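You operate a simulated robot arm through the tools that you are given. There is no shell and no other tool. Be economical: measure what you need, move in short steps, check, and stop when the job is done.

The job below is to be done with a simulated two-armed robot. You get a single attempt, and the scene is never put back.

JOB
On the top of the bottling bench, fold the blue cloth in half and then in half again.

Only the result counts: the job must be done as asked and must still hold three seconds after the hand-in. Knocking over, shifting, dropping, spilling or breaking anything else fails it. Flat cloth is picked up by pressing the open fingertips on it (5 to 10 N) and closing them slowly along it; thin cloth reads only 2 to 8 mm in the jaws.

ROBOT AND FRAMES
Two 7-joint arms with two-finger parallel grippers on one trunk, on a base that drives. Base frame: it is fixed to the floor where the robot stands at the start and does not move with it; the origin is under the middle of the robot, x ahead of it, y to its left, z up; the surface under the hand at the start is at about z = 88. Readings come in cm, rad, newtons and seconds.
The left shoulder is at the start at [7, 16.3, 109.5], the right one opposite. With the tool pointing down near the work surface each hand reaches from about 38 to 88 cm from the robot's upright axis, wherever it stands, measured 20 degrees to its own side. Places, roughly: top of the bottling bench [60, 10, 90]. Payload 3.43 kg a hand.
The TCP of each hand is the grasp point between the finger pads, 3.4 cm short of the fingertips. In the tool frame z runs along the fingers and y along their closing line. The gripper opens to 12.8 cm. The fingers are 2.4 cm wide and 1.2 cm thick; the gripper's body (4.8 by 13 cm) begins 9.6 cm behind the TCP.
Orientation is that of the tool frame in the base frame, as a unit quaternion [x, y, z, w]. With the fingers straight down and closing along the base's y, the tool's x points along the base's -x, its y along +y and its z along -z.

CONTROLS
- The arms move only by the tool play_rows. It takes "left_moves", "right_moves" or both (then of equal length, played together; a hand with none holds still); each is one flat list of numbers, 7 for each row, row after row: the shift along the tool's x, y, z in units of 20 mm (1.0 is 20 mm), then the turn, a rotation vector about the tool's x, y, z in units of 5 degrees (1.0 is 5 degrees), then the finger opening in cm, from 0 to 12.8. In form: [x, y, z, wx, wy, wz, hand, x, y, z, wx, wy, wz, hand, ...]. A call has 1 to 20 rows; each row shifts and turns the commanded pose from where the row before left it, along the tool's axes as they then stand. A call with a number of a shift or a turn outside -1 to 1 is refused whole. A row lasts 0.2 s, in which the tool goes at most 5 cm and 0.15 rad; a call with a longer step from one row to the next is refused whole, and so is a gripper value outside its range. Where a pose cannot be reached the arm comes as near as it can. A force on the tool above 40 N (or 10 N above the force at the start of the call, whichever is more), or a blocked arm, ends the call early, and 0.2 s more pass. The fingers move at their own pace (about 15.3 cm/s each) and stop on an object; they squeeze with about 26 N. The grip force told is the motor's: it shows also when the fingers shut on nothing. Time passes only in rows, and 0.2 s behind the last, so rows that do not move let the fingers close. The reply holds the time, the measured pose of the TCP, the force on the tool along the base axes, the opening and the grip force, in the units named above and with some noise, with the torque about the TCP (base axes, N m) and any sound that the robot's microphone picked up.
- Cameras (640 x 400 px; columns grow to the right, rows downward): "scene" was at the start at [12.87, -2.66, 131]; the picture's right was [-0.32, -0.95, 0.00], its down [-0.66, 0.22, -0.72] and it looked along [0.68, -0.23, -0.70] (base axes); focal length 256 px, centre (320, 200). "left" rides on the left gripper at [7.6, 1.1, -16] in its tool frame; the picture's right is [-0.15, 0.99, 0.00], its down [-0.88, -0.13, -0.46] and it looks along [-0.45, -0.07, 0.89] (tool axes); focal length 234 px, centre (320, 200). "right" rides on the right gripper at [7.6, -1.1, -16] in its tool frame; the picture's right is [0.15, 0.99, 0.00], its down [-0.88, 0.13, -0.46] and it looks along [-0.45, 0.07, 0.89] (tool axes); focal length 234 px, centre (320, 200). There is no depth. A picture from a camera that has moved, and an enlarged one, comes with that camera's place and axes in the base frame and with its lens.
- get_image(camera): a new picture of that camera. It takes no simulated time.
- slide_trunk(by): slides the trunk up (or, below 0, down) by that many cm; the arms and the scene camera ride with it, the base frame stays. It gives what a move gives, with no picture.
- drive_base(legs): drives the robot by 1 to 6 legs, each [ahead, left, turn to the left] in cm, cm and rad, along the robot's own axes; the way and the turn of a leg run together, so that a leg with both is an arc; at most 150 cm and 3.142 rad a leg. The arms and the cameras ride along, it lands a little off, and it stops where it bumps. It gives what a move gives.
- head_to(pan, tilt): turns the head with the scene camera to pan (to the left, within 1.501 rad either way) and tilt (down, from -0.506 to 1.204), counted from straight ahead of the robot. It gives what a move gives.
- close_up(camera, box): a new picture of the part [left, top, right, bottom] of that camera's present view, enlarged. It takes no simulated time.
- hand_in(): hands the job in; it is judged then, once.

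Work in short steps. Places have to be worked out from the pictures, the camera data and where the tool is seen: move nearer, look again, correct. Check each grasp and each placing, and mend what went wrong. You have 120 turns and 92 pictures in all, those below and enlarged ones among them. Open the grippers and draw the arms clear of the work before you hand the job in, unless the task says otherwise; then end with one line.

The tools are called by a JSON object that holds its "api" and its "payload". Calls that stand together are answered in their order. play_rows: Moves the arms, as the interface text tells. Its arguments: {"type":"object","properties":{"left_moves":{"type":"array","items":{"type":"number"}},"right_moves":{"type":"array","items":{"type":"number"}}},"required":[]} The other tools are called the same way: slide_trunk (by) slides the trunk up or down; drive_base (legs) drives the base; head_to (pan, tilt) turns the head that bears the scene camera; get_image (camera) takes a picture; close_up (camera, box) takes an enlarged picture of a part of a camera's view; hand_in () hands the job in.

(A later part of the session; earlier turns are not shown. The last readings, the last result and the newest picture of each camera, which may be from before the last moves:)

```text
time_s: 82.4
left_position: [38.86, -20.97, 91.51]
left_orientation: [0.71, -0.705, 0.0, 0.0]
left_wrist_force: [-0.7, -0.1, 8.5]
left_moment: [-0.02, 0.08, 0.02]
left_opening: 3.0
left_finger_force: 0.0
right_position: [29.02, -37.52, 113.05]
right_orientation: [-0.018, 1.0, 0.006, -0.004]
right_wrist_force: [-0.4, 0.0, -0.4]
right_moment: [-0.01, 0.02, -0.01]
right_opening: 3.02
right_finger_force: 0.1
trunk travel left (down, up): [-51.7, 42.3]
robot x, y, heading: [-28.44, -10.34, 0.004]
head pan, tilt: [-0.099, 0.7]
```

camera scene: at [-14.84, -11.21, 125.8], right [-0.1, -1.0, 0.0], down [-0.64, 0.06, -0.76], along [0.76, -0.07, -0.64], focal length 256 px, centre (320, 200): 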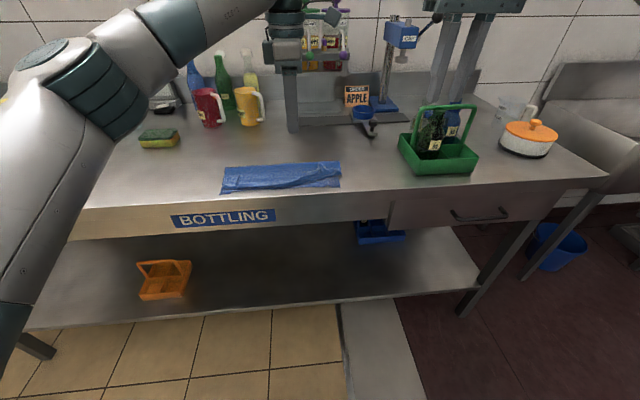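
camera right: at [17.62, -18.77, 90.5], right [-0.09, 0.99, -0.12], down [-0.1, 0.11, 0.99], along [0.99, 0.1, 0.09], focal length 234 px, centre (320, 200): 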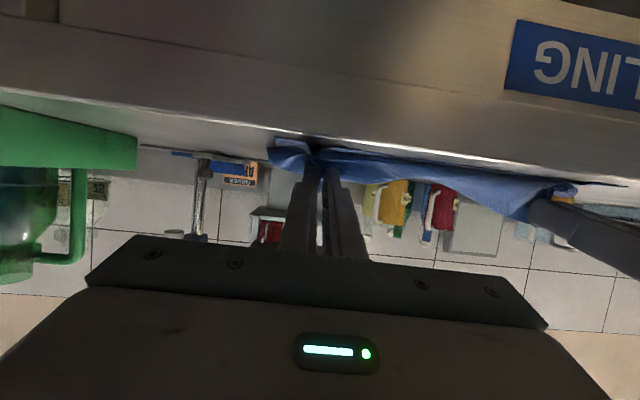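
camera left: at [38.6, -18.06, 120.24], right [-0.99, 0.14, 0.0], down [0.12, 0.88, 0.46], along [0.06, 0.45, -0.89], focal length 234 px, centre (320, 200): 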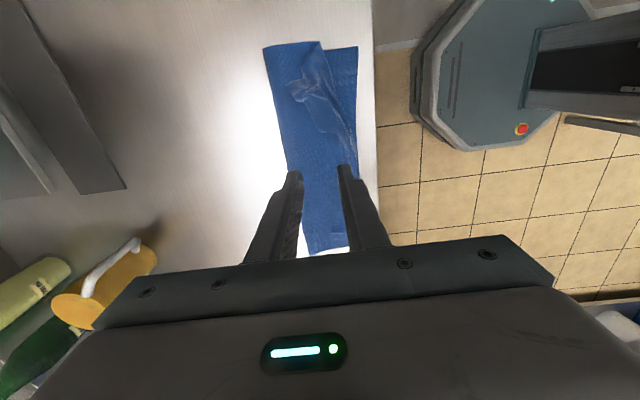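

8.5 N; a bit more for two layers, then closing slowly.

{"api": "play_rows", "payload": {"left_moves": [0, 0, 0.03, 0, 0, 0, 3, 0, 0, 0, 0, 0, 0, 2.8, 0, 0, 0, 0, 0, 0, 2.6, 0, 0, 0, 0, 0, 0, 2.4, 0, 0, 0, 0, 0, 0, 2.2, 0, 0, 0, 0, 0, 0, 2.0, 0, 0, 0, 0, 0, 0, 1.8, 0, 0, 0, 0, 0, 0, 1.6, 0, 0, 0, 0, 0, 0, 1.4, 0, 0, 0, 0, 0, 0, 1.2, 0, 0, 0, 0, 0, 0, 1.0, 0, 0, 0, 0, 0, 0, 0.8, 0, 0, 0, 0, 0, 0, 0.6, 0, 0, 0, 0, 0, 0, 0.4, 0, 0, 0, 0, 0, 0, 0.2, 0, 0, 0, 0, 0, 0, 0, 0, 0, 0, 0, 0, 0, 0]}}

{"api": "close_up", "payload": {"camera": "left", "box": [200, 80, 440, 230]}}

```text
time_s: 86.0
left_position: [38.84, -21.1, 91.49]
left_orientation: [0.71, -0.704, 0.001, 0.0]
left_wrist_force: [1.1, 0.1, 18.0]
left_moment: [-0.04, 0.0, 0.03]
left_opening: 0.66
left_finger_force: 26.2
right_position: [29.03, -37.44, 113.1]
right_orientation: [-0.018, 1.0, 0.006, -0.001]
right_wrist_force: [-0.3, -0.4, 0.6]
right_moment: [0.01, 0.01, 0.04]
right_opening: 3.0
right_finger_force: 0.0
trunk travel left (down, up): [-51.7, 42.3]
robot x, y, heading: [-28.29, -9.96, 0.0]
head pan, tilt: [-0.099, 0.7]
```

```text
2.67 times, centred on (320, 155) of left
camera zoom: at [37.68, -28.63, 107.58], right [-0.99, 0.14, 0.0], down [0.12, 0.88, 0.46], along [0.07, 0.45, -0.89], focal length 624 px, centre (320, 320)
```

zoom: 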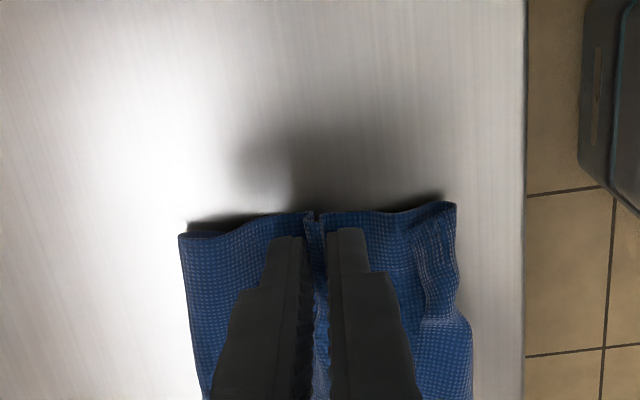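

6.6 mm in the jaws suggests both layers. A small lift with tilt begun, to check.

{"api": "play_rows", "payload": {"left_moves": [0, 0, -0.5, 0, 0, 0, 0, -0.24, 0, -0.575, 0, 1, 0, 0, -0.25, 0, -0.57, 0, 1, 0, 0, -0.26, 0, -0.565, 0, 1, 0, 0]}}

{"api": "close_up", "payload": {"camera": "scene", "box": [220, 110, 380, 210]}}

{"api": "get_image", "payload": {"camera": "left"}}

```text
time_s: 87.0
left_position: [38.94, -19.24, 95.71]
left_orientation: [0.703, -0.699, 0.093, 0.093]
left_wrist_force: [0.2, 0.0, 0.0]
left_moment: [-0.02, -0.02, 0.02]
left_opening: 0.61
left_finger_force: 25.8
right_position: [29.28, -37.33, 112.94]
right_orientation: [-0.017, 1.0, 0.006, -0.002]
right_wrist_force: [-0.2, 0.5, 0.3]
right_moment: [0.0, 0.0, -0.01]
right_opening: 2.98
right_finger_force: 0.0
trunk travel left (down, up): [-51.7, 42.3]
robot x, y, heading: [-28.33, -10.09, -0.003]
head pan, tilt: [-0.099, 0.7]
```

```text
4.00 times, centred on (300, 160) of scene
camera zoom: at [-14.89, -11.04, 125.81], right [-0.1, -1.0, 0.0], down [-0.64, 0.06, -0.76], along [0.76, -0.08, -0.64], focal length 1024 px, centre (400, 360)
```

zoom: 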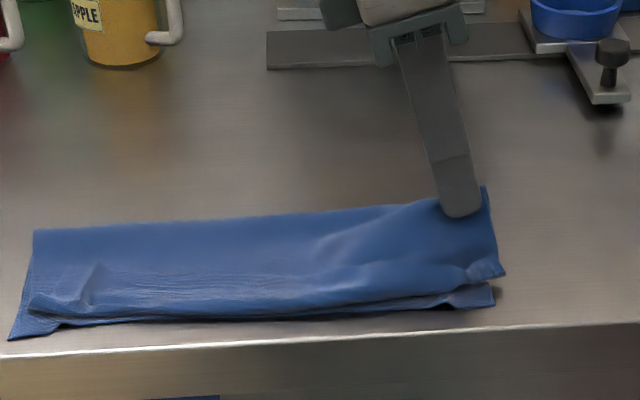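

```text
38 pictures are left
camera left: at [37.75, -22.44, 113.09], right [-0.99, 0.13, -0.04], down [0.12, 0.97, 0.21], along [0.07, 0.2, -0.98], focal length 234 px, centre (320, 200)
```

left: 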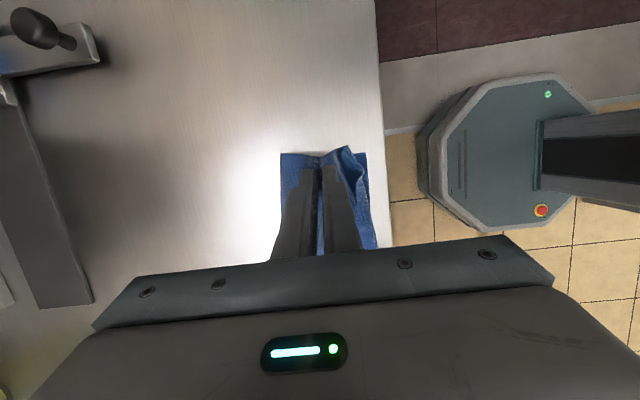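

The end is lifting. Continuing the arc partway, then checking that the bottom layer comes too.

{"api": "play_rows", "payload": {"left_moves": [-0.26, 0, -0.84, 0, 1, 0, 0, -0.3, 0, -0.84, 0, 1, 0, 0, -0.33, 0, -0.82, 0, 1, 0, 0, -0.36, 0, -0.83, 0, 1, 0, 0, -0.4, 0, -0.805, 0, 1, 0, 0]}}

{"api": "close_up", "payload": {"camera": "scene", "box": [200, 85, 360, 185]}}

```text
time_s: 88.2
left_position: [38.83, -12.75, 101.67]
left_orientation: [0.666, -0.662, 0.243, 0.242]
left_wrist_force: [0.5, 0.0, -0.1]
left_moment: [-0.01, -0.01, -0.04]
left_opening: 0.6
left_finger_force: 26.2
right_position: [29.3, -37.36, 113.06]
right_orientation: [-0.017, 1.0, 0.005, -0.002]
right_wrist_force: [-0.1, 0.1, 0.9]
right_moment: [-0.02, 0.03, 0.02]
right_opening: 2.99
right_finger_force: 0.0
trunk travel left (down, up): [-51.7, 42.3]
robot x, y, heading: [-28.31, -10.09, -0.001]
head pan, tilt: [-0.099, 0.7]
```

```text
4.00 times, centred on (280, 135) of scene
camera zoom: at [-14.86, -11.05, 125.81], right [-0.1, -1.0, 0.0], down [-0.64, 0.06, -0.76], along [0.76, -0.08, -0.64], focal length 1024 px, centre (480, 460)
```

zoom: 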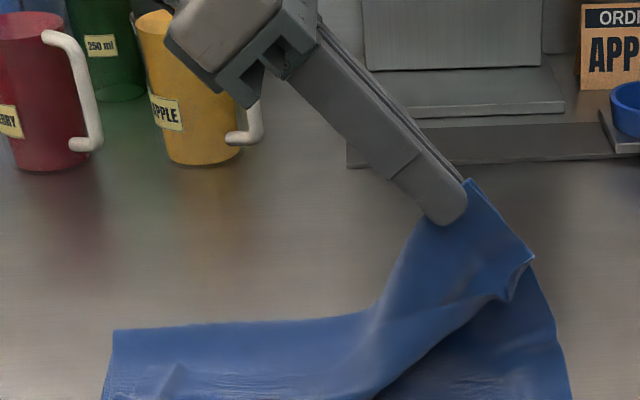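

Looking at the lower part of the cloth too.

{"api": "close_up", "payload": {"camera": "scene", "box": [200, 120, 360, 220]}}

```text
4.00 times, centred on (280, 170) of scene
camera zoom: at [-14.86, -11.05, 125.81], right [-0.1, -1.0, 0.0], down [-0.64, 0.06, -0.76], along [0.76, -0.08, -0.64], focal length 1024 px, centre (480, 320)
```

zoom: 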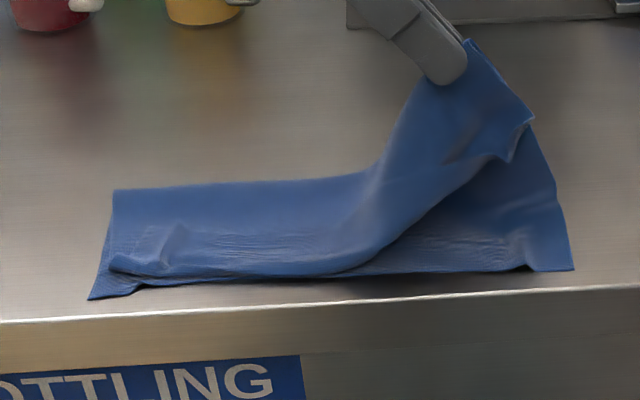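

Only the top layer came; the bottom layer's corner stays on the bench. I'll reverse the path, lay it back and regrip with more pressure.

{"api": "play_rows", "payload": {"left_moves": [0.33, 0, 0.84, 0, -1, 0, 0, 0.29, 0, 0.85, 0, -1, 0, 0, 0.256, 0, 0.85, 0, -1, 0, 0, 0.22, 0, 0.86, 0, -1, 0, 0, 0.19, 0, 0.856, 0, -1, 0, 0, 0.135, 0, 0.66, 0, -1, 0, 0, 0.19, 0, 0.64, 0, -1, 0, 0, 0.35, 0, 0.62, 0, -1, 0, 0, 0.2, 0, 0.05, 0, 0, 0, 0, 0, 0, 0, 0, 0, 0, 0]}}

{"api": "close_up", "payload": {"camera": "scene", "box": [200, 120, 360, 220]}}

{"api": "close_up", "payload": {"camera": "left", "box": [200, 80, 440, 230]}}

```text
time_s: 90.4
left_position: [39.06, -21.7, 91.91]
left_orientation: [0.71, -0.704, 0.0, 0.0]
left_wrist_force: [-0.4, 0.6, -0.2]
left_moment: [0.02, 0.01, -0.03]
left_opening: 0.61
left_finger_force: 26.4
right_position: [29.24, -37.54, 112.99]
right_orientation: [-0.017, 1.0, 0.005, -0.002]
right_wrist_force: [0.2, -0.6, 0.1]
right_moment: [0.02, -0.01, 0.02]
right_opening: 3.0
right_finger_force: 0.0
trunk travel left (down, up): [-51.7, 42.3]
robot x, y, heading: [-28.21, -10.34, 0.006]
head pan, tilt: [-0.099, 0.7]
```

```text
4.00 times, centred on (280, 170) of scene
camera zoom: at [-14.87, -11.19, 125.81], right [-0.1, -1.0, 0.0], down [-0.64, 0.06, -0.76], along [0.76, -0.07, -0.64], focal length 1024 px, centre (480, 320)
```

zoom: 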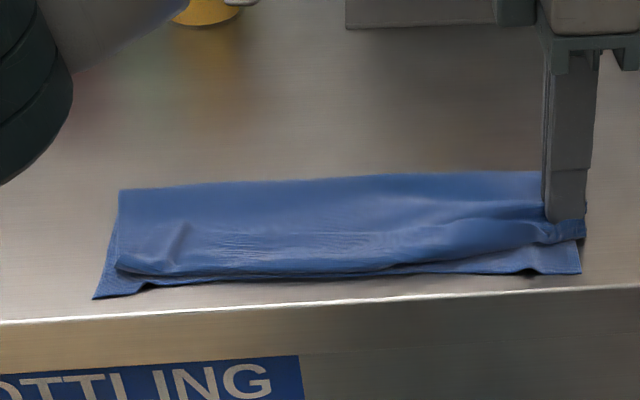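

```text
2.67 times, centred on (320, 155) of left
camera zoom: at [37.83, -29.26, 107.97], right [-0.99, 0.14, 0.0], down [0.12, 0.88, 0.46], along [0.06, 0.45, -0.89], focal length 624 px, centre (320, 320)
```

zoom: 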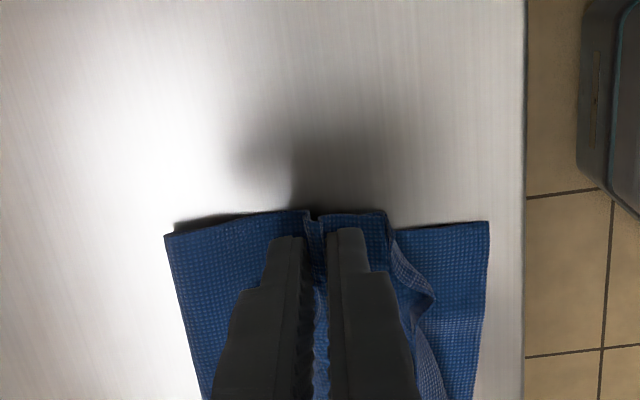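

The top layer's front edge now sits back at x≈36.4, exposing the bottom layer (x 33–36). I can straddle that step, one finger on each layer, to pinch both. Releasing and lifting to reposition.

{"api": "play_rows", "payload": {"left_moves": [0, 0, 0.1, 0, 0, 0, 0.5, 0, 0, 0, 0, 0, 0, 1, 0, 0, 0, 0, 0, 0, 1.6, 0, 0, -0.5, 0, 0, 0, 1.6, 0, 0, -1, 0, 0, 0, 2, 0, 0.5, -1, 0, 0, 0, 3.4, -0.5, 0.9, 0, 0, 0, 0, 3.4]}}

{"api": "close_up", "payload": {"camera": "left", "box": [200, 60, 440, 210]}}

```text
time_s: 92.0
left_position: [36.11, -20.65, 96.85]
left_orientation: [0.71, -0.704, 0.001, 0.001]
left_wrist_force: [0.0, 1.1, 0.3]
left_moment: [0.01, -0.02, 0.02]
left_opening: 3.4
left_finger_force: 0.0
right_position: [29.27, -37.41, 113.07]
right_orientation: [-0.018, 1.0, 0.005, -0.003]
right_wrist_force: [-0.4, 1.0, 0.0]
right_moment: [0.0, 0.03, -0.01]
right_opening: 2.96
right_finger_force: 0.0
trunk travel left (down, up): [-51.7, 42.3]
robot x, y, heading: [-28.64, -10.0, 0.002]
head pan, tilt: [-0.099, 0.7]
```

```text
2.67 times, centred on (320, 135) of left
camera zoom: at [34.99, -28.24, 112.88], right [-0.99, 0.14, 0.0], down [0.12, 0.88, 0.45], along [0.06, 0.45, -0.89], focal length 624 px, centre (320, 373)
```

zoom: 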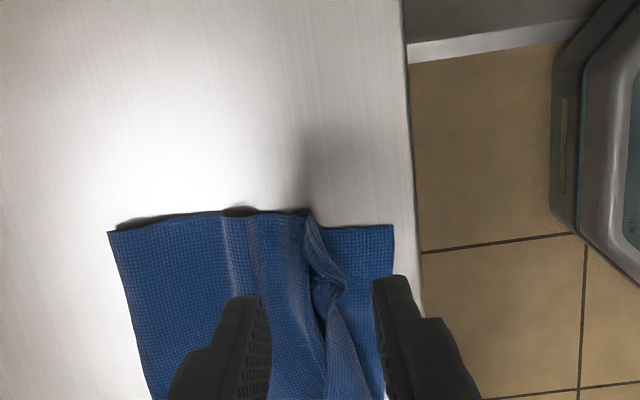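

One finger is over the exposed bottom layer, the other over the top layer. Descending to contact.

{"api": "play_rows", "payload": {"left_moves": [0, 0, 0.8, 0, 0, 0, 3.4, 0, 0, 0.8, 0, 0, 0, 3.4, 0, 0, 0.6, 0, 0, 0, 3.4, 0, 0, 0.3, 0, 0, 0, 3.4, 0, 0, 0.1, 0, 0, 0, 3.4, 0, 0, 0.05, 0, 0, 0, 3.4, 0, 0, 0, 0, 0, 0, 3.4]}}

```text
time_s: 93.6
left_position: [36.17, -20.71, 91.6]
left_orientation: [0.71, -0.704, 0.0, -0.001]
left_wrist_force: [-1.3, 1.4, 7.7]
left_moment: [-0.01, -0.1, 0.02]
left_opening: 3.34
left_finger_force: 0.0
right_position: [29.13, -37.31, 113.02]
right_orientation: [-0.018, 1.0, 0.006, -0.003]
right_wrist_force: [0.0, 0.4, -0.1]
right_moment: [-0.02, -0.01, -0.01]
right_opening: 3.0
right_finger_force: 0.1
trunk travel left (down, up): [-51.7, 42.3]
robot x, y, heading: [-28.73, -10.65, -0.002]
head pan, tilt: [-0.099, 0.7]
```

7.7 N, mostly on the thicker side. Pressing 1 mm more so both fingers bear, then closing slowly.

{"api": "play_rows", "payload": {"left_moves": [0, 0, 0.05, 0, 0, 0, 3.4, 0, 0, 0, 0, 0, 0, 3.2, 0, 0, 0, 0, 0, 0, 3.0, 0, 0, 0, 0, 0, 0, 2.8, 0, 0, 0, 0, 0, 0, 2.6, 0, 0, 0, 0, 0, 0, 2.4, 0, 0, 0, 0, 0, 0, 2.2, 0, 0, 0, 0, 0, 0, 2.0, 0, 0, 0, 0, 0, 0, 1.8, 0, 0, 0, 0, 0, 0, 1.6, 0, 0, 0, 0, 0, 0, 1.4, 0, 0, 0, 0, 0, 0, 1.2, 0, 0, 0, 0, 0, 0, 1.0, 0, 0, 0, 0, 0, 0, 0.8, 0, 0, 0, 0, 0, 0, 0.6, 0, 0, 0, 0, 0, 0, 0.4, 0, 0, 0, 0, 0, 0, 0.2, 0, 0, 0, 0, 0, 0, 0, 0, 0, 0, 0, 0, 0, 0]}}

{"api": "close_up", "payload": {"camera": "left", "box": [200, 80, 440, 230]}}

```text
time_s: 97.6
left_position: [36.03, -20.7, 91.54]
left_orientation: [0.709, -0.705, 0.001, 0.0]
left_wrist_force: [-0.2, 0.4, 21.3]
left_moment: [-0.14, -0.14, -0.01]
left_opening: 0.29
left_finger_force: 26.1
right_position: [28.98, -37.42, 113.1]
right_orientation: [-0.018, 1.0, 0.006, -0.002]
right_wrist_force: [-0.3, 0.2, 0.6]
right_moment: [0.01, -0.01, -0.01]
right_opening: 3.02
right_finger_force: 0.1
trunk travel left (down, up): [-51.7, 42.3]
robot x, y, heading: [-28.24, -9.89, 0.001]
head pan, tilt: [-0.099, 0.7]
```

```text
2.67 times, centred on (320, 155) of left
camera zoom: at [34.86, -28.29, 107.57], right [-0.99, 0.14, 0.0], down [0.12, 0.88, 0.46], along [0.07, 0.45, -0.89], focal length 624 px, centre (320, 320)
```

zoom: 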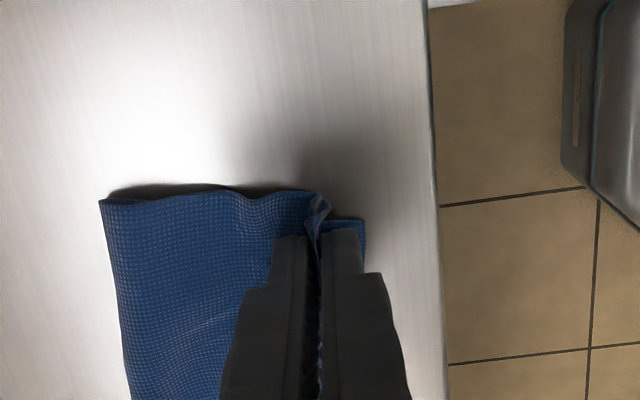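

Cloth enters from both sides of the jaws. Test lift along the arc as before.

{"api": "play_rows", "payload": {"left_moves": [0, 0, -0.5, 0, 0, 0, 0, -0.24, 0, -0.575, 0, 1, 0, 0, -0.25, 0, -0.57, 0, 1, 0, 0, -0.26, 0, -0.565, 0, 1, 0, 0, -0.26, 0, -0.84, 0, 1, 0, 0, -0.3, 0, -0.84, 0, 1, 0, 0]}}

{"api": "close_up", "payload": {"camera": "scene", "box": [200, 110, 376, 220]}}

```text
time_s: 99.0
left_position: [36.14, -16.89, 98.56]
left_orientation: [0.693, -0.688, 0.154, 0.153]
left_wrist_force: [0.5, -0.2, 0.3]
left_moment: [0.01, 0.0, -0.03]
left_opening: 0.32
left_finger_force: 26.4
right_position: [29.16, -37.36, 112.96]
right_orientation: [-0.017, 1.0, 0.006, -0.002]
right_wrist_force: [0.2, 0.7, 0.1]
right_moment: [-0.02, -0.02, -0.01]
right_opening: 3.0
right_finger_force: 0.0
trunk travel left (down, up): [-51.7, 42.3]
robot x, y, heading: [-28.46, -10.32, 0.005]
head pan, tilt: [-0.099, 0.7]
```

```text
3.64 times, centred on (288, 165) of scene
camera zoom: at [-14.87, -11.06, 125.81], right [-0.1, -1.0, 0.0], down [-0.64, 0.06, -0.76], along [0.76, -0.08, -0.64], focal length 931 px, centre (436, 327)
```

zoom: 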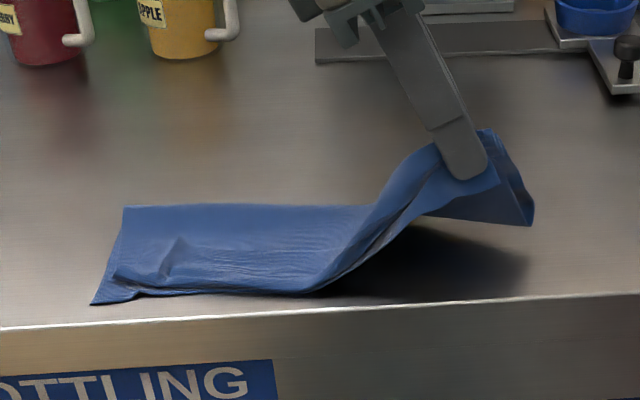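

Both layers are lifted. Continuing the arc up and over with tilt to 60°.

{"api": "play_rows", "payload": {"left_moves": [-0.33, 0, -0.82, 0, 1, 0, 0, -0.36, 0, -0.83, 0, 1, 0, 0, -0.4, 0, -0.805, 0, 1, 0, 0, -0.425, 0, -0.8, 0, 1, 0, 0, -0.456, 0, -0.79, 0, 1, 0, 0, -0.49, 0, -0.775, 0, 1, 0, 0, -0.52, 0, -0.757, 0, 1, 0, 0]}}

{"api": "get_image", "payload": {"camera": "scene"}}

```text
time_s: 100.6
left_position: [36.13, -5.29, 102.76]
left_orientation: [0.613, -0.61, 0.356, 0.354]
left_wrist_force: [0.4, -0.1, 0.1]
left_moment: [0.03, -0.03, 0.02]
left_opening: 0.3
left_finger_force: 26.3
right_position: [29.19, -37.36, 112.93]
right_orientation: [-0.018, 1.0, 0.005, -0.003]
right_wrist_force: [0.7, 0.5, 0.2]
right_moment: [-0.05, 0.0, -0.04]
right_opening: 2.97
right_finger_force: 0.1
trunk travel left (down, up): [-51.7, 42.3]
robot x, y, heading: [-28.49, -10.34, 0.002]
head pan, tilt: [-0.099, 0.7]
```

```text
30 pictures are left
camera scene: at [-14.86, -11.06, 125.81], right [-0.1, -1.0, 0.0], down [-0.64, 0.06, -0.76], along [0.76, -0.08, -0.64], focal length 256 px, centre (320, 200)
```

scene: 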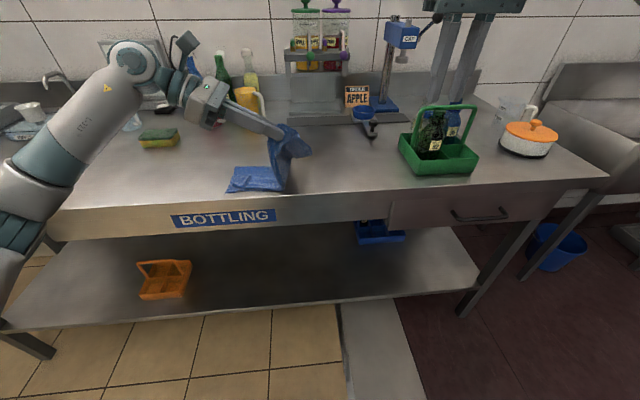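

Everything tracks well. Continuing over the top and partway down.

{"api": "play_rows", "payload": {"left_moves": [-0.35, 0, -0.905, 0, 0.2, 0, 0, -0.56, 0, -0.77, 0, 0.2, 0, 0, -0.655, 0, -0.7, 0, 0.2, 0, 0, -0.73, 0, -0.616, 0, 0.2, 0, 0, -0.804, 0, -0.52, 0, 0.2, 0, 0, -0.857, 0, -0.417, 0, 0.2, 0, 0]}}

{"api": "get_image", "payload": {"camera": "scene"}}

```text
time_s: 102.0
left_position: [35.94, 5.36, 99.7]
left_orientation: [0.595, -0.59, 0.387, 0.384]
left_wrist_force: [-0.8, -0.8, 0.7]
left_moment: [0.0, 0.01, 0.01]
left_opening: 0.28
left_finger_force: 26.1
right_position: [29.28, -37.48, 113.01]
right_orientation: [-0.017, 1.0, 0.006, -0.003]
right_wrist_force: [0.3, -0.4, 0.4]
right_moment: [0.02, -0.02, 0.0]
right_opening: 3.0
right_finger_force: 0.1
trunk travel left (down, up): [-51.7, 42.3]
robot x, y, heading: [-28.51, -10.4, 0.003]
head pan, tilt: [-0.099, 0.7]
```

```text
29 pictures are left
camera scene: at [-14.86, -11.09, 125.81], right [-0.1, -1.0, 0.0], down [-0.64, 0.06, -0.76], along [0.76, -0.07, -0.64], focal length 256 px, centre (320, 200)
```

scene: 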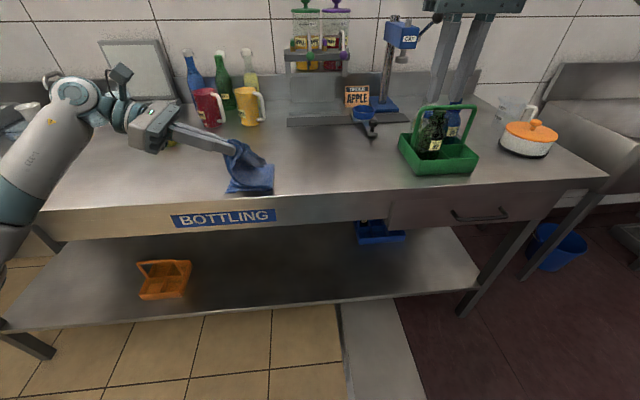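

Continuing down toward the left end.

{"api": "play_rows", "payload": {"left_moves": [-0.906, 0, -0.313, 0, 0.1, 0, 0, -0.93, 0, -0.197, 0, 0.1, 0, 0, -0.956, 0, -0.083, 0, 0, 0, 0, -0.9, 0, 0.0, 0, 0, 0, 0]}}

{"api": "close_up", "payload": {"camera": "scene", "box": [150, 110, 326, 220]}}

{"api": "get_image", "payload": {"camera": "left"}}

```text
time_s: 103.0
left_position: [36.01, 9.34, 93.33]
left_orientation: [0.591, -0.588, 0.392, 0.389]
left_wrist_force: [-0.4, 0.2, 0.4]
left_moment: [0.01, -0.03, -0.01]
left_opening: 0.29
left_finger_force: 26.2
right_position: [29.16, -37.36, 113.05]
right_orientation: [-0.018, 1.0, 0.006, -0.003]
right_wrist_force: [0.2, -0.3, 0.6]
right_moment: [0.02, 0.01, 0.0]
right_opening: 3.0
right_finger_force: 0.0
trunk travel left (down, up): [-51.7, 42.3]
robot x, y, heading: [-28.55, -10.25, -0.001]
head pan, tilt: [-0.099, 0.7]
```

```text
3.64 times, centred on (238, 165) of scene
camera zoom: at [-14.87, -11.12, 125.81], right [-0.1, -1.0, 0.0], down [-0.64, 0.06, -0.76], along [0.76, -0.07, -0.64], focal length 931 px, centre (618, 327)
```

zoom: 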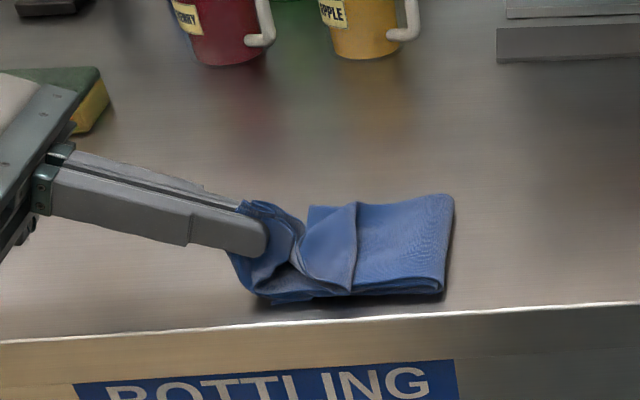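

```text
27 pictures are left
camera left: at [34.75, 21.05, 106.62], right [-0.99, 0.05, -0.14], down [0.13, 0.76, -0.63], along [0.07, -0.64, -0.76], focal length 234 px, centre (320, 200)
```

left: 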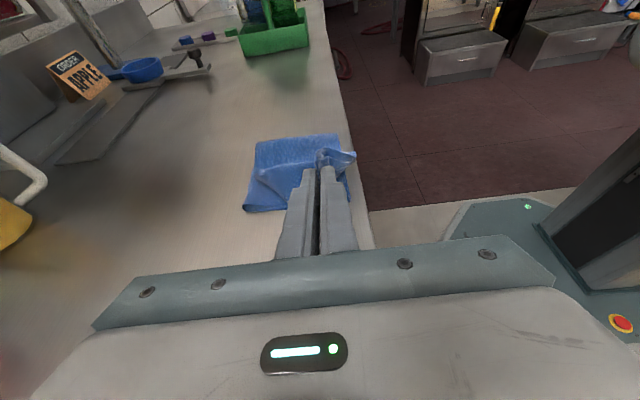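

The end is over the left edge, tip at y≈6.2. Lowering it the last 2 cm, releasing, and withdrawing along the fingers.

{"api": "play_rows", "payload": {"left_moves": [-0.5, 0, 0.1, 0, 0, 0, 0, -0.5, 0, 0.1, 0, 0, 0, 0, 0, 0, 0, 0, 0, 0, 0.5, 0, 0, 0, 0, 0, 0, 1, 0, 0, 0, 0, 0, 0, 1.4, 0, 0, -0.4, 0, 0, 0, 1.4, 0, 0, -0.5, 0, 0, 0, 1.4, 0, 0, -1, 0, 0, 0, 1.6, 0, 0, -1, 0, 0, 0, 2, 0.5, 0, -1, 0, 0, 0, 2, 1, 0, -0.5, 0, 0, 0, 2]}}

{"api": "close_up", "payload": {"camera": "scene", "box": [180, 130, 308, 210]}}

{"api": "get_image", "payload": {"camera": "left"}}

```text
time_s: 105.4
left_position: [35.78, 16.55, 97.8]
left_orientation: [0.592, -0.587, 0.392, 0.389]
left_wrist_force: [-0.3, 0.0, -0.4]
left_moment: [0.0, 0.01, 0.02]
left_opening: 2.01
left_finger_force: 0.1
right_position: [29.15, -37.43, 112.9]
right_orientation: [-0.017, 1.0, 0.007, -0.003]
right_wrist_force: [0.5, 0.2, 0.4]
right_moment: [0.04, 0.04, 0.01]
right_opening: 3.01
right_finger_force: 0.0
trunk travel left (down, up): [-51.7, 42.3]
robot x, y, heading: [-28.38, -10.51, 0.002]
head pan, tilt: [-0.099, 0.7]
```

```text
5.00 times, centred on (244, 170) of scene
camera zoom: at [-14.88, -11.19, 125.8], right [-0.1, -1.0, 0.0], down [-0.64, 0.06, -0.76], along [0.76, -0.07, -0.64], focal length 1281 px, centre (700, 350)
```

zoom: 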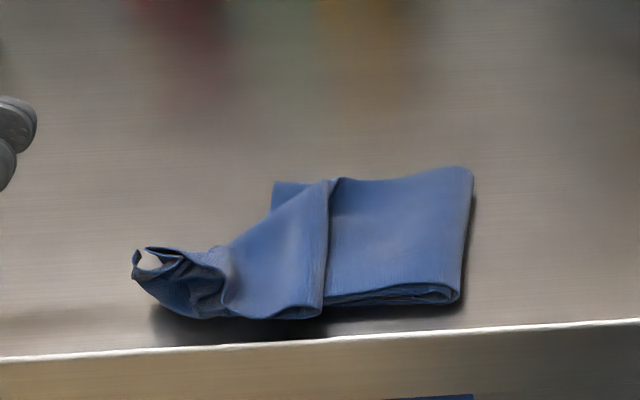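

```text
25 pictures are left
camera left: at [34.64, 28.3, 111.02], right [-0.99, 0.05, -0.13], down [0.12, 0.76, -0.63], along [0.07, -0.64, -0.76], focal length 234 px, centre (320, 200)
```

left: 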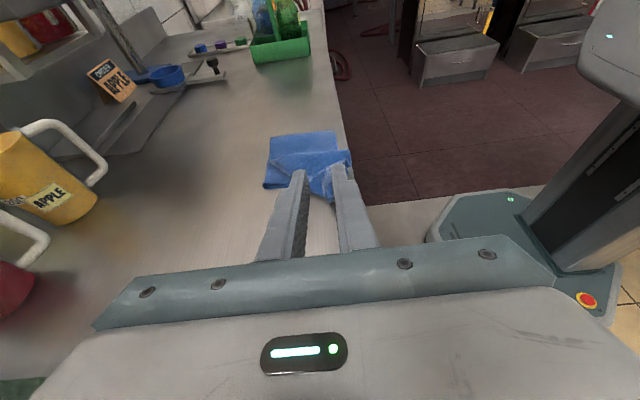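

The end seems slightly dragged and twisted. I'll raise the left hand, turn it back to vertical and get an overhead look.

{"api": "play_rows", "payload": {"left_moves": [1, 0, 0, 0, -1, 0, 3, 1, 0, 0, 0, -1, 0, 3, 1, 0, 0, 0, -1, 0, 3, 1, 0, 0, 0, -1, 0, 3, 1, 0, 0, 0, -1, 0, 3, 0.5, 0, 0, 0, -1, 0, 3, 0.5, 0, 0, 0, -1, 0, 3, 0, 0, 0, 0, -1, 0, 3, 0, 0, 0, 0, -1, 0, 3, 0, 0, 0, 0, -1, 0, 3, 0, 0, 0, 0, -1, 0, 3, 0, 0, 0, 0, -1, 0, 3, 0, 0, 0, 0, -1, 0, 3, 0, 0, 0, 0, -0.5, 0, 3]}}

{"api": "close_up", "payload": {"camera": "left", "box": [180, 0, 460, 175]}}

```text
time_s: 108.4
left_position: [35.93, 9.7, 107.19]
left_orientation: [0.709, -0.705, -0.003, -0.003]
left_wrist_force: [0.0, 0.0, 0.2]
left_moment: [0.02, 0.0, 0.01]
left_opening: 3.0
left_finger_force: 0.1
right_position: [29.28, -37.4, 112.99]
right_orientation: [-0.017, 1.0, 0.006, -0.002]
right_wrist_force: [0.4, -1.0, 0.2]
right_moment: [0.03, 0.0, -0.04]
right_opening: 3.0
right_finger_force: 0.1
trunk travel left (down, up): [-51.7, 42.3]
robot x, y, heading: [-28.56, -10.13, 0.004]
head pan, tilt: [-0.099, 0.7]
```

```text
2.29 times, centred on (320, 88) of left
camera zoom: at [34.81, 1.85, 123.13], right [-0.99, 0.14, 0.0], down [0.12, 0.88, 0.46], along [0.06, 0.46, -0.89], focal length 535 px, centre (320, 457)
```

zoom: 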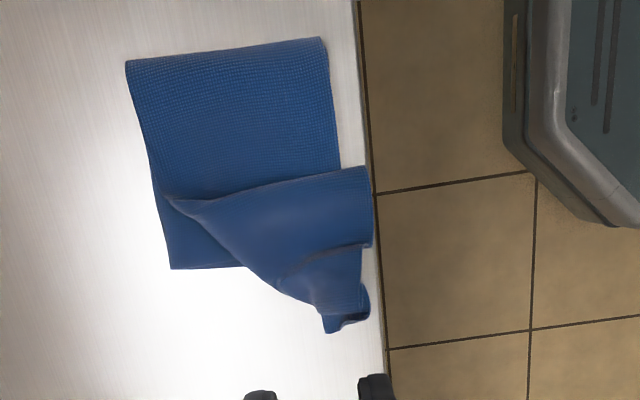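

The panel landed with a pleat: the crease ended at y≈−4.5 instead of −7, and the far corner tucked under. I'll regrip the gathered end near (34.5, 9.5), lift it above the fold line, then have the right hand take the hanging far corner too.

{"api": "play_rows", "payload": {"left_moves": [0, 0.3, 1, 0, 0, 0, 5, 0, 0.3, 1, 0, 0, 0, 5, 0, 0.05, 1, 0, 0, 0, 5, 0, 0, 1, 0, 0, 0, 5, 0, 0, 1, 0, 0, 0, 5, 0, 0, 1, 0, 0, 0, 5, 0, 0, 0.4, 0, 0, 0, 5, 0, 0, 0, 0, 0, 0, 5]}}

{"api": "close_up", "payload": {"camera": "left", "box": [200, 80, 440, 230]}}

```text
time_s: 110.2
left_position: [34.65, 9.53, 94.29]
left_orientation: [0.71, -0.704, -0.005, -0.002]
left_wrist_force: [-0.1, 0.3, 0.8]
left_moment: [-0.01, -0.02, -0.02]
left_opening: 4.97
left_finger_force: 0.1
right_position: [29.12, -37.38, 112.93]
right_orientation: [-0.017, 1.0, 0.006, -0.003]
right_wrist_force: [-0.7, 0.0, 0.2]
right_moment: [-0.01, 0.01, -0.03]
right_opening: 2.99
right_finger_force: 0.1
trunk travel left (down, up): [-51.7, 42.3]
robot x, y, heading: [-28.38, -10.43, 0.003]
head pan, tilt: [-0.099, 0.7]
```

```text
2.67 times, centred on (320, 155) of left
camera zoom: at [33.58, 1.85, 110.38], right [-0.99, 0.14, 0.0], down [0.12, 0.88, 0.46], along [0.06, 0.46, -0.89], focal length 624 px, centre (320, 320)
```

zoom: 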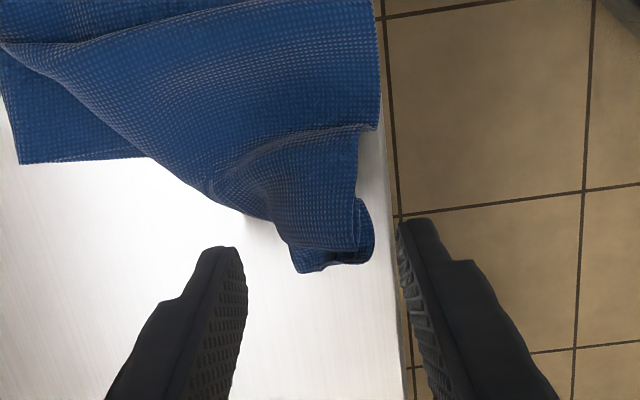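

The bundle end is at about (34.1, 9.2), within the jaws. Shifting slightly, lowering and closing on it.

{"api": "play_rows", "payload": {"left_moves": [0.3, 0.15, 0.3, 0, 0, 0, 4.4, 0, 0, 0.4, 0, 0, 0, 4.2, 0, 0, 0.3, 0, 0, 0, 4.2, 0, 0, 0.1, 0, 0, 0, 4.2, 0, 0, 0, 0, 0, 0, 3.5, 0, 0, 0, 0, 0, 0, 2.8, 0, 0, 0, 0, 0, 0, 2.1, 0, 0, 0, 0, 0, 0, 1.4, 0, 0, 0, 0, 0, 0, 0.7, 0, 0, 0, 0, 0, 0, 0, 0, 0, 0, 0, 0, 0, 0, 0, 0, -0.5, 0, 0, 0, 0, 0.2, 0, -1, 0, 0, 0, 0, 0.3, 0, -1, 0, 0, 0, 0]}}

{"api": "get_image", "payload": {"camera": "scene"}}

```text
time_s: 113.2
left_position: [34.31, 8.04, 97.26]
left_orientation: [0.709, -0.705, -0.003, -0.002]
left_wrist_force: [-0.2, -0.6, -0.6]
left_moment: [0.01, 0.01, -0.02]
left_opening: 0.25
left_finger_force: 25.7
right_position: [29.13, -37.46, 112.84]
right_orientation: [-0.017, 1.0, 0.007, -0.002]
right_wrist_force: [-0.2, -0.3, 0.1]
right_moment: [0.02, 0.04, -0.02]
right_opening: 2.99
right_finger_force: 0.0
trunk travel left (down, up): [-51.7, 42.3]
robot x, y, heading: [-28.43, -10.29, 0.002]
head pan, tilt: [-0.099, 0.7]
```

```text
22 pictures are left
camera scene: at [-14.89, -11.21, 125.81], right [-0.1, -1.0, 0.0], down [-0.64, 0.06, -0.76], along [0.76, -0.07, -0.64], focal length 256 px, centre (320, 200)
```

scene: 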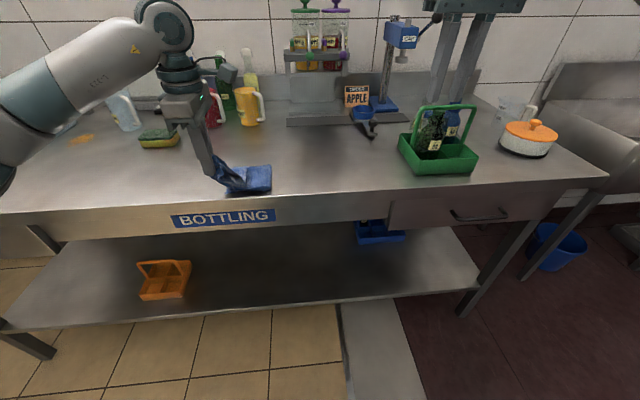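

Held. Now lifting it up and back over the fold line, tilting to 35°, so the pleat falls out.

{"api": "play_rows", "payload": {"left_moves": [0.5, 0, -0.85, 0, 0, 0, 0, 0.5, 0, -0.85, 0, 0, 0, 0, 0.5, 0, -0.85, 0, 0, 0, 0, 0.5, 0, -0.85, 0, 0, 0, 0, 0.8, -0.12, -0.2, 0, 1, 0, 0, 0.81, -0.12, -0.105, 0, 1, 0, 0, 0.81, -0.12, -0.01, 0, 1, 0, 0, 0.81, -0.12, 0.06, 0, 1, 0, 0, 0.79, -0.12, 0.18, 0, 1, 0, 0, 0.62, -0.12, 0.45, 0, 1, 0, 0, 0.575, -0.12, 0.505, 0, 1, 0, 0]}}

{"api": "close_up", "payload": {"camera": "scene", "box": [190, 100, 366, 210]}}

```text
time_s: 115.6
left_position: [36.15, -7.02, 104.77]
left_orientation: [0.678, -0.673, 0.211, 0.209]
left_wrist_force: [-0.6, 0.7, -0.6]
left_moment: [0.01, -0.02, -0.03]
left_opening: 0.27
left_finger_force: 25.9
right_position: [29.15, -37.53, 112.94]
right_orientation: [-0.017, 1.0, 0.007, -0.004]
right_wrist_force: [0.1, -0.6, 0.3]
right_moment: [-0.03, 0.02, 0.0]
right_opening: 2.99
right_finger_force: 0.0
trunk travel left (down, up): [-51.7, 42.3]
robot x, y, heading: [-28.71, -10.42, 0.001]
head pan, tilt: [-0.099, 0.7]
```

```text
3.64 times, centred on (278, 155) of scene
camera zoom: at [-14.84, -11.15, 125.81], right [-0.1, -1.0, 0.0], down [-0.64, 0.06, -0.76], along [0.76, -0.07, -0.64], focal length 931 px, centre (473, 364)
```

zoom: 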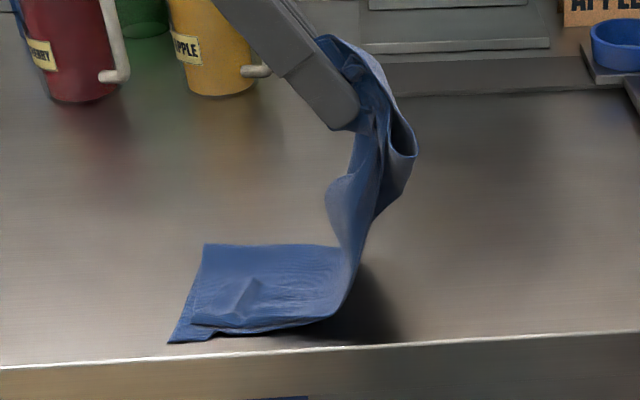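

The sheet now rises from a crease at y≈−7, as wanted. I'll bring the right hand in near (44, −19), raised, to look at the hanging far corner.

{"api": "play_rows", "payload": {"right_moves": [-1, 0.3, 0, 0, 0, 0, 3, -1, 0.5, 0, 0, 0, 0, 3, -1, 1, 0, 0, 0, 0, 3, -1, 1, 0, 0, 0, 0, 3, -1, 1, 0, 0, 0, 0, 3, -1, 1, 0, 0, 0, 0, 4, -1, 1, 0, 0, 0, 0, 4, -0.5, 1, 0, 0, 0, 0, 4, 0, 1, 0, 0, 0, 0, 4, 0, 1, 0, 0, 0, 0, 4]}}

{"api": "get_image", "payload": {"camera": "right"}}

{"api": "get_image", "payload": {"camera": "scene"}}

```text
time_s: 117.8
left_position: [36.22, -6.96, 104.86]
left_orientation: [0.678, -0.673, 0.211, 0.209]
left_wrist_force: [-0.1, 0.8, -0.2]
left_moment: [0.03, 0.01, 0.01]
left_opening: 0.24
left_finger_force: 25.7
right_position: [43.53, -19.37, 113.08]
right_orientation: [-0.017, 1.0, 0.005, -0.003]
right_wrist_force: [-0.2, -1.0, 0.6]
right_moment: [-0.02, 0.01, -0.01]
right_opening: 3.97
right_finger_force: 0.0
trunk travel left (down, up): [-51.7, 42.3]
robot x, y, heading: [-28.43, -10.16, -0.0]
head pan, tilt: [-0.099, 0.7]
```

```text
20 pictures are left
camera right: at [36.19, -20.66, 129.1], right [-0.18, 0.98, 0.01], down [0.88, 0.16, 0.45], along [0.44, 0.09, -0.89], focal length 234 px, centre (320, 200)
```

right: 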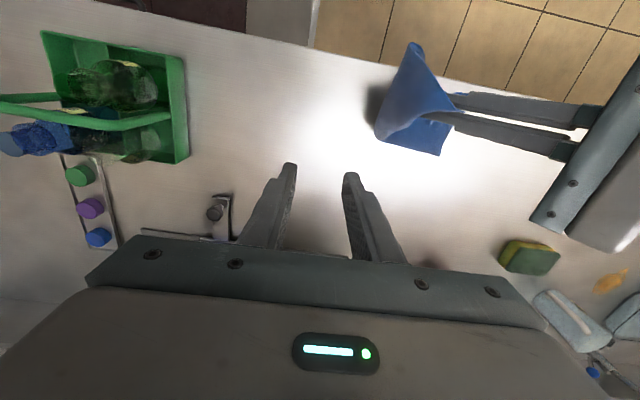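

```text
19 pictures are left
camera scene: at [-14.87, -11.05, 125.81], right [-0.1, -1.0, 0.0], down [-0.64, 0.06, -0.76], along [0.76, -0.08, -0.64], focal length 256 px, centre (320, 200)
```

scene: 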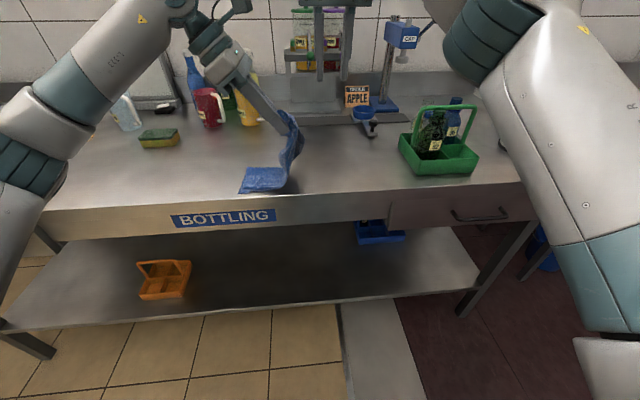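

Zooming in on the held sheet in the right camera to locate its far corner.

{"api": "close_up", "payload": {"camera": "right", "box": [340, 20, 500, 170]}}

```text
2.67 times, centred on (420, 95) of right
camera zoom: at [36.19, -20.66, 129.1], right [-0.18, 0.98, 0.01], down [0.88, 0.16, 0.45], along [0.44, 0.09, -0.89], focal length 624 px, centre (53, 480)
```

zoom: 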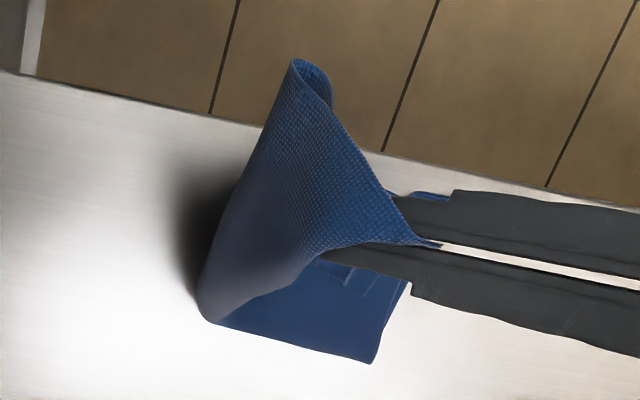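

From both views the drooping near corner is at about (31, −12, 102). I'll bring the right hand around and above it (x 32, y −11.3), jaws open 5 cm, stopping above.

{"api": "play_rows", "payload": {"right_moves": [1, 0, 0, 0, 0, 0, 5, 1, 0, 0, 0, 0, 0, 5, 1, 0, 0, 0, 0, 0, 5, 1, 0, 0, 0, 0, 0, 5, 1, 0, 0, 0, 0, 0, 5, 0.75, 0, 0, 0, 0, 0, 5, 0, 1, 0, 0, 0, 0, 5, 0, 1, 0, 0, 0, 0, 5, 0, 1, 0, 0, 0, 0, 5, 0, 1, 0.5, 0, 0, 0, 5, 0, 0, 0.5, 0, 0, 0, 5]}}

{"api": "close_up", "payload": {"camera": "right", "box": [220, 80, 460, 230]}}

```text
time_s: 120.2
left_position: [36.08, -7.13, 104.76]
left_orientation: [0.677, -0.673, 0.21, 0.209]
left_wrist_force: [-0.6, 0.6, -0.2]
left_moment: [0.0, 0.0, -0.02]
left_opening: 0.25
left_finger_force: 25.6
right_position: [31.74, -11.96, 111.24]
right_orientation: [-0.017, 1.0, 0.007, -0.004]
right_wrist_force: [0.5, -1.2, -0.3]
right_moment: [0.03, -0.02, -0.04]
right_opening: 4.99
right_finger_force: 0.2
trunk travel left (down, up): [-51.7, 42.3]
robot x, y, heading: [-28.08, -10.61, 0.002]
head pan, tilt: [-0.099, 0.7]
```

```text
2.67 times, centred on (340, 155) of right
camera zoom: at [24.39, -13.27, 127.33], right [-0.18, 0.98, 0.01], down [0.88, 0.15, 0.45], along [0.44, 0.09, -0.89], focal length 624 px, centre (267, 320)
```

zoom: 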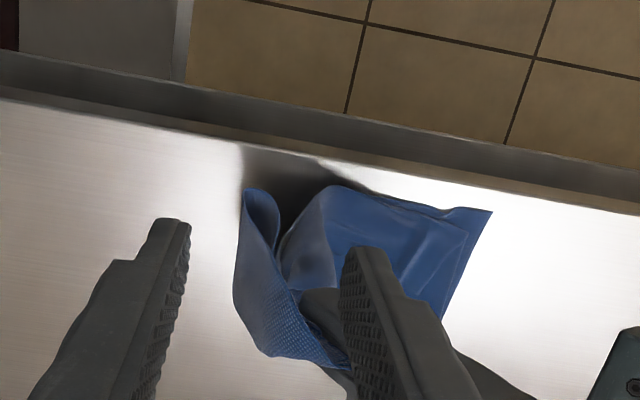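

The near corner lobe is between the fingers. Narrowing to 4 cm, descending about 8 cm and closing.

{"api": "play_rows", "payload": {"right_moves": [0, 0, 0.8, 0, 0, 0, 4.4, 0, 0, 0.9, 0, 0, 0, 4, 0, 0, 0.9, 0, 0, 0, 4, 0, 0, 0.9, 0, 0, 0, 4, 0, 0, 0.7, 0, 0, 0, 4, 0, 0, 0, 0, 0, 0, 3, 0, 0, 0, 0, 0, 0, 2, 0, 0, 0, 0, 0, 0, 1, 0, 0, 0, 0, 0, 0, 0, 0, 0, 0, 0, 0, 0, 0, 0, 0, 0, 0, 0, 0, 0]}}

{"api": "close_up", "payload": {"camera": "scene", "box": [190, 90, 366, 200]}}

```text
time_s: 122.6
left_position: [36.12, -7.03, 104.72]
left_orientation: [0.677, -0.674, 0.21, 0.208]
left_wrist_force: [-0.3, -0.4, -0.4]
left_moment: [0.01, 0.0, -0.01]
left_opening: 0.24
left_finger_force: 25.1
right_position: [31.82, -11.61, 102.94]
right_orientation: [-0.017, 1.0, 0.006, -0.003]
right_wrist_force: [-1.2, -0.3, 0.4]
right_moment: [-0.01, 0.01, -0.01]
right_opening: 0.22
right_finger_force: 26.2
trunk travel left (down, up): [-51.7, 42.3]
robot x, y, heading: [-28.08, -10.31, 0.0]
head pan, tilt: [-0.099, 0.7]
```

```text
3.64 times, centred on (278, 145) of scene
camera zoom: at [-14.87, -11.15, 125.81], right [-0.1, -1.0, 0.0], down [-0.64, 0.06, -0.76], along [0.76, -0.07, -0.64], focal length 931 px, centre (473, 400)
```

zoom: 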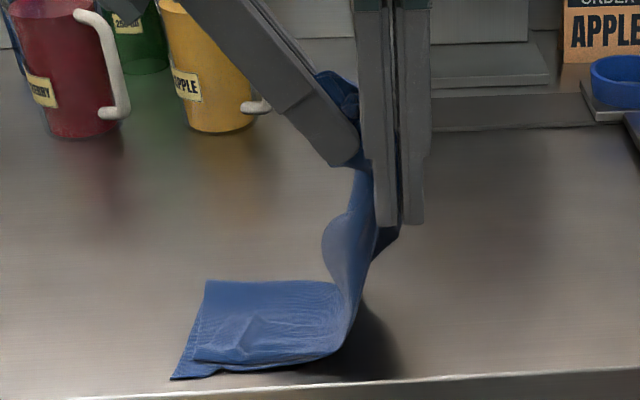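

Right has it (2.2 mm). Now spreading the hands apart along x to stretch the end edge, watching the force.

{"api": "play_rows", "payload": {"left_moves": [0, -0.6, 0, 0, 0, 0, 0, 0, -0.6, 0, 0, 0, 0, 0, 0, -0.5, 0, 0, 0, 0, 0, 0, -0.4, 0, 0, 0, 0, 0, 0, 0, 0, 0, 0, 0, 0]}}

{"api": "close_up", "payload": {"camera": "right", "box": [200, 60, 480, 235]}}

{"api": "close_up", "payload": {"camera": "scene", "box": [190, 90, 366, 200]}}

```text
time_s: 123.8
left_position: [40.21, -7.08, 104.73]
left_orientation: [0.677, -0.673, 0.211, 0.209]
left_wrist_force: [-22.3, -7.7, -7.2]
left_moment: [0.12, 0.06, -0.45]
left_opening: 0.33
left_finger_force: 26.0
right_position: [31.72, -11.55, 102.95]
right_orientation: [-0.017, 1.0, 0.006, -0.002]
right_wrist_force: [21.8, 9.3, 6.5]
right_moment: [0.06, -0.23, 0.13]
right_opening: 0.24
right_finger_force: 25.8
trunk travel left (down, up): [-51.7, 42.3]
robot x, y, heading: [-28.73, -10.47, 0.002]
head pan, tilt: [-0.099, 0.7]
```

```text
2.29 times, centred on (340, 148) of right
camera zoom: at [24.4, -12.99, 119.05], right [-0.18, 0.98, 0.01], down [0.88, 0.15, 0.45], along [0.44, 0.09, -0.89], focal length 535 px, centre (274, 320)
```

zoom: 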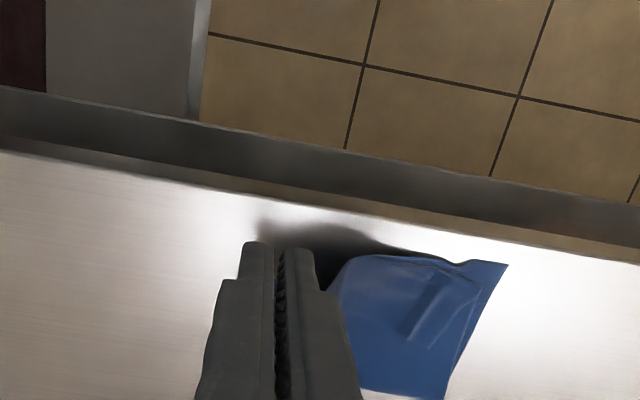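

```text
3.64 times, centred on (278, 145) of scene
camera zoom: at [-14.88, -11.14, 125.81], right [-0.1, -1.0, 0.0], down [-0.64, 0.06, -0.76], along [0.76, -0.07, -0.64], focal length 931 px, centre (473, 400)
```

zoom: 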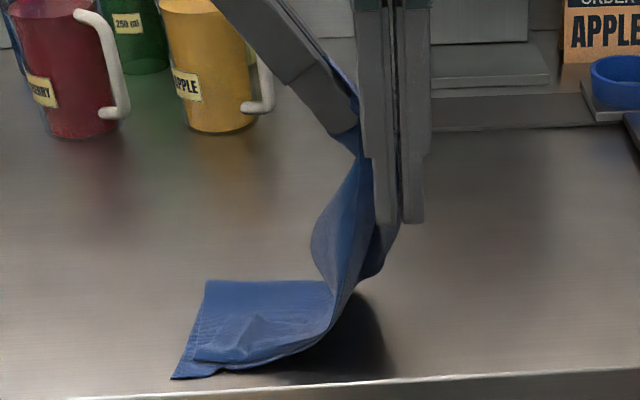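

The end edge is spread (about 9 cm between grips, 22 N, slightly too taut). I'll relax 3 mm and carry both hands together over the arc to the left, first half.

{"api": "play_rows", "payload": {"left_moves": [0, 0.15, 0, 0, 0, 0, 0, -0.86, -0.2, -0.44, 0, 0.4, 0, 0, -0.815, -0.2, -0.494, 0, 0.4, 0, 0, -0.85, -0.2, -0.414, 0, 0.4, 0, 0, -0.895, -0.2, -0.342, 0, 0.4, 0, 0, -0.914, -0.2, -0.257, 0, 0.4, 0, 0, -0.93, -0.2, -0.177, 0, 0.4, 0, 0], "right_moves": [0, 0, 0, 0, 0, 0, 0, -0.2, 0.87, -0.305, 0, 0, 0, 0, -0.2, 0.915, -0.18, 0, 0, 0, 0, -0.2, 0.935, -0.095, 0, 0, 0, 0, -0.2, 0.95, 0.1, 0, 0, 0, 0, -0.2, 0.935, 0.245, 0, 0, 0, 0, -0.2, 0.895, 0.385, 0, 0, 0, 0]}}

{"api": "close_up", "payload": {"camera": "scene", "box": [170, 90, 346, 200]}}

```text
time_s: 125.4
left_position: [42.29, 4.0, 101.55]
left_orientation: [0.652, -0.647, 0.281, 0.278]
left_wrist_force: [-14.7, -3.6, 2.3]
left_moment: [-0.03, 0.0, -0.34]
left_opening: 0.27
left_finger_force: 25.9
right_position: [33.74, -0.5, 102.61]
right_orientation: [-0.017, 1.0, 0.006, -0.002]
right_wrist_force: [16.0, 4.4, -1.9]
right_moment: [0.0, -0.07, 0.06]
right_opening: 0.22
right_finger_force: 26.0
trunk travel left (down, up): [-51.7, 42.3]
robot x, y, heading: [-28.78, -10.4, 0.002]
head pan, tilt: [-0.099, 0.7]
```

```text
3.64 times, centred on (258, 145) of scene
camera zoom: at [-14.83, -10.99, 125.81], right [-0.1, -1.0, 0.0], down [-0.64, 0.06, -0.76], along [0.76, -0.08, -0.64], focal length 931 px, centre (546, 400)
```

zoom: 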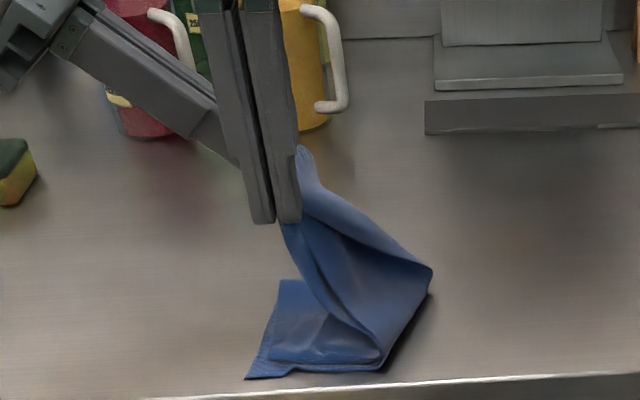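

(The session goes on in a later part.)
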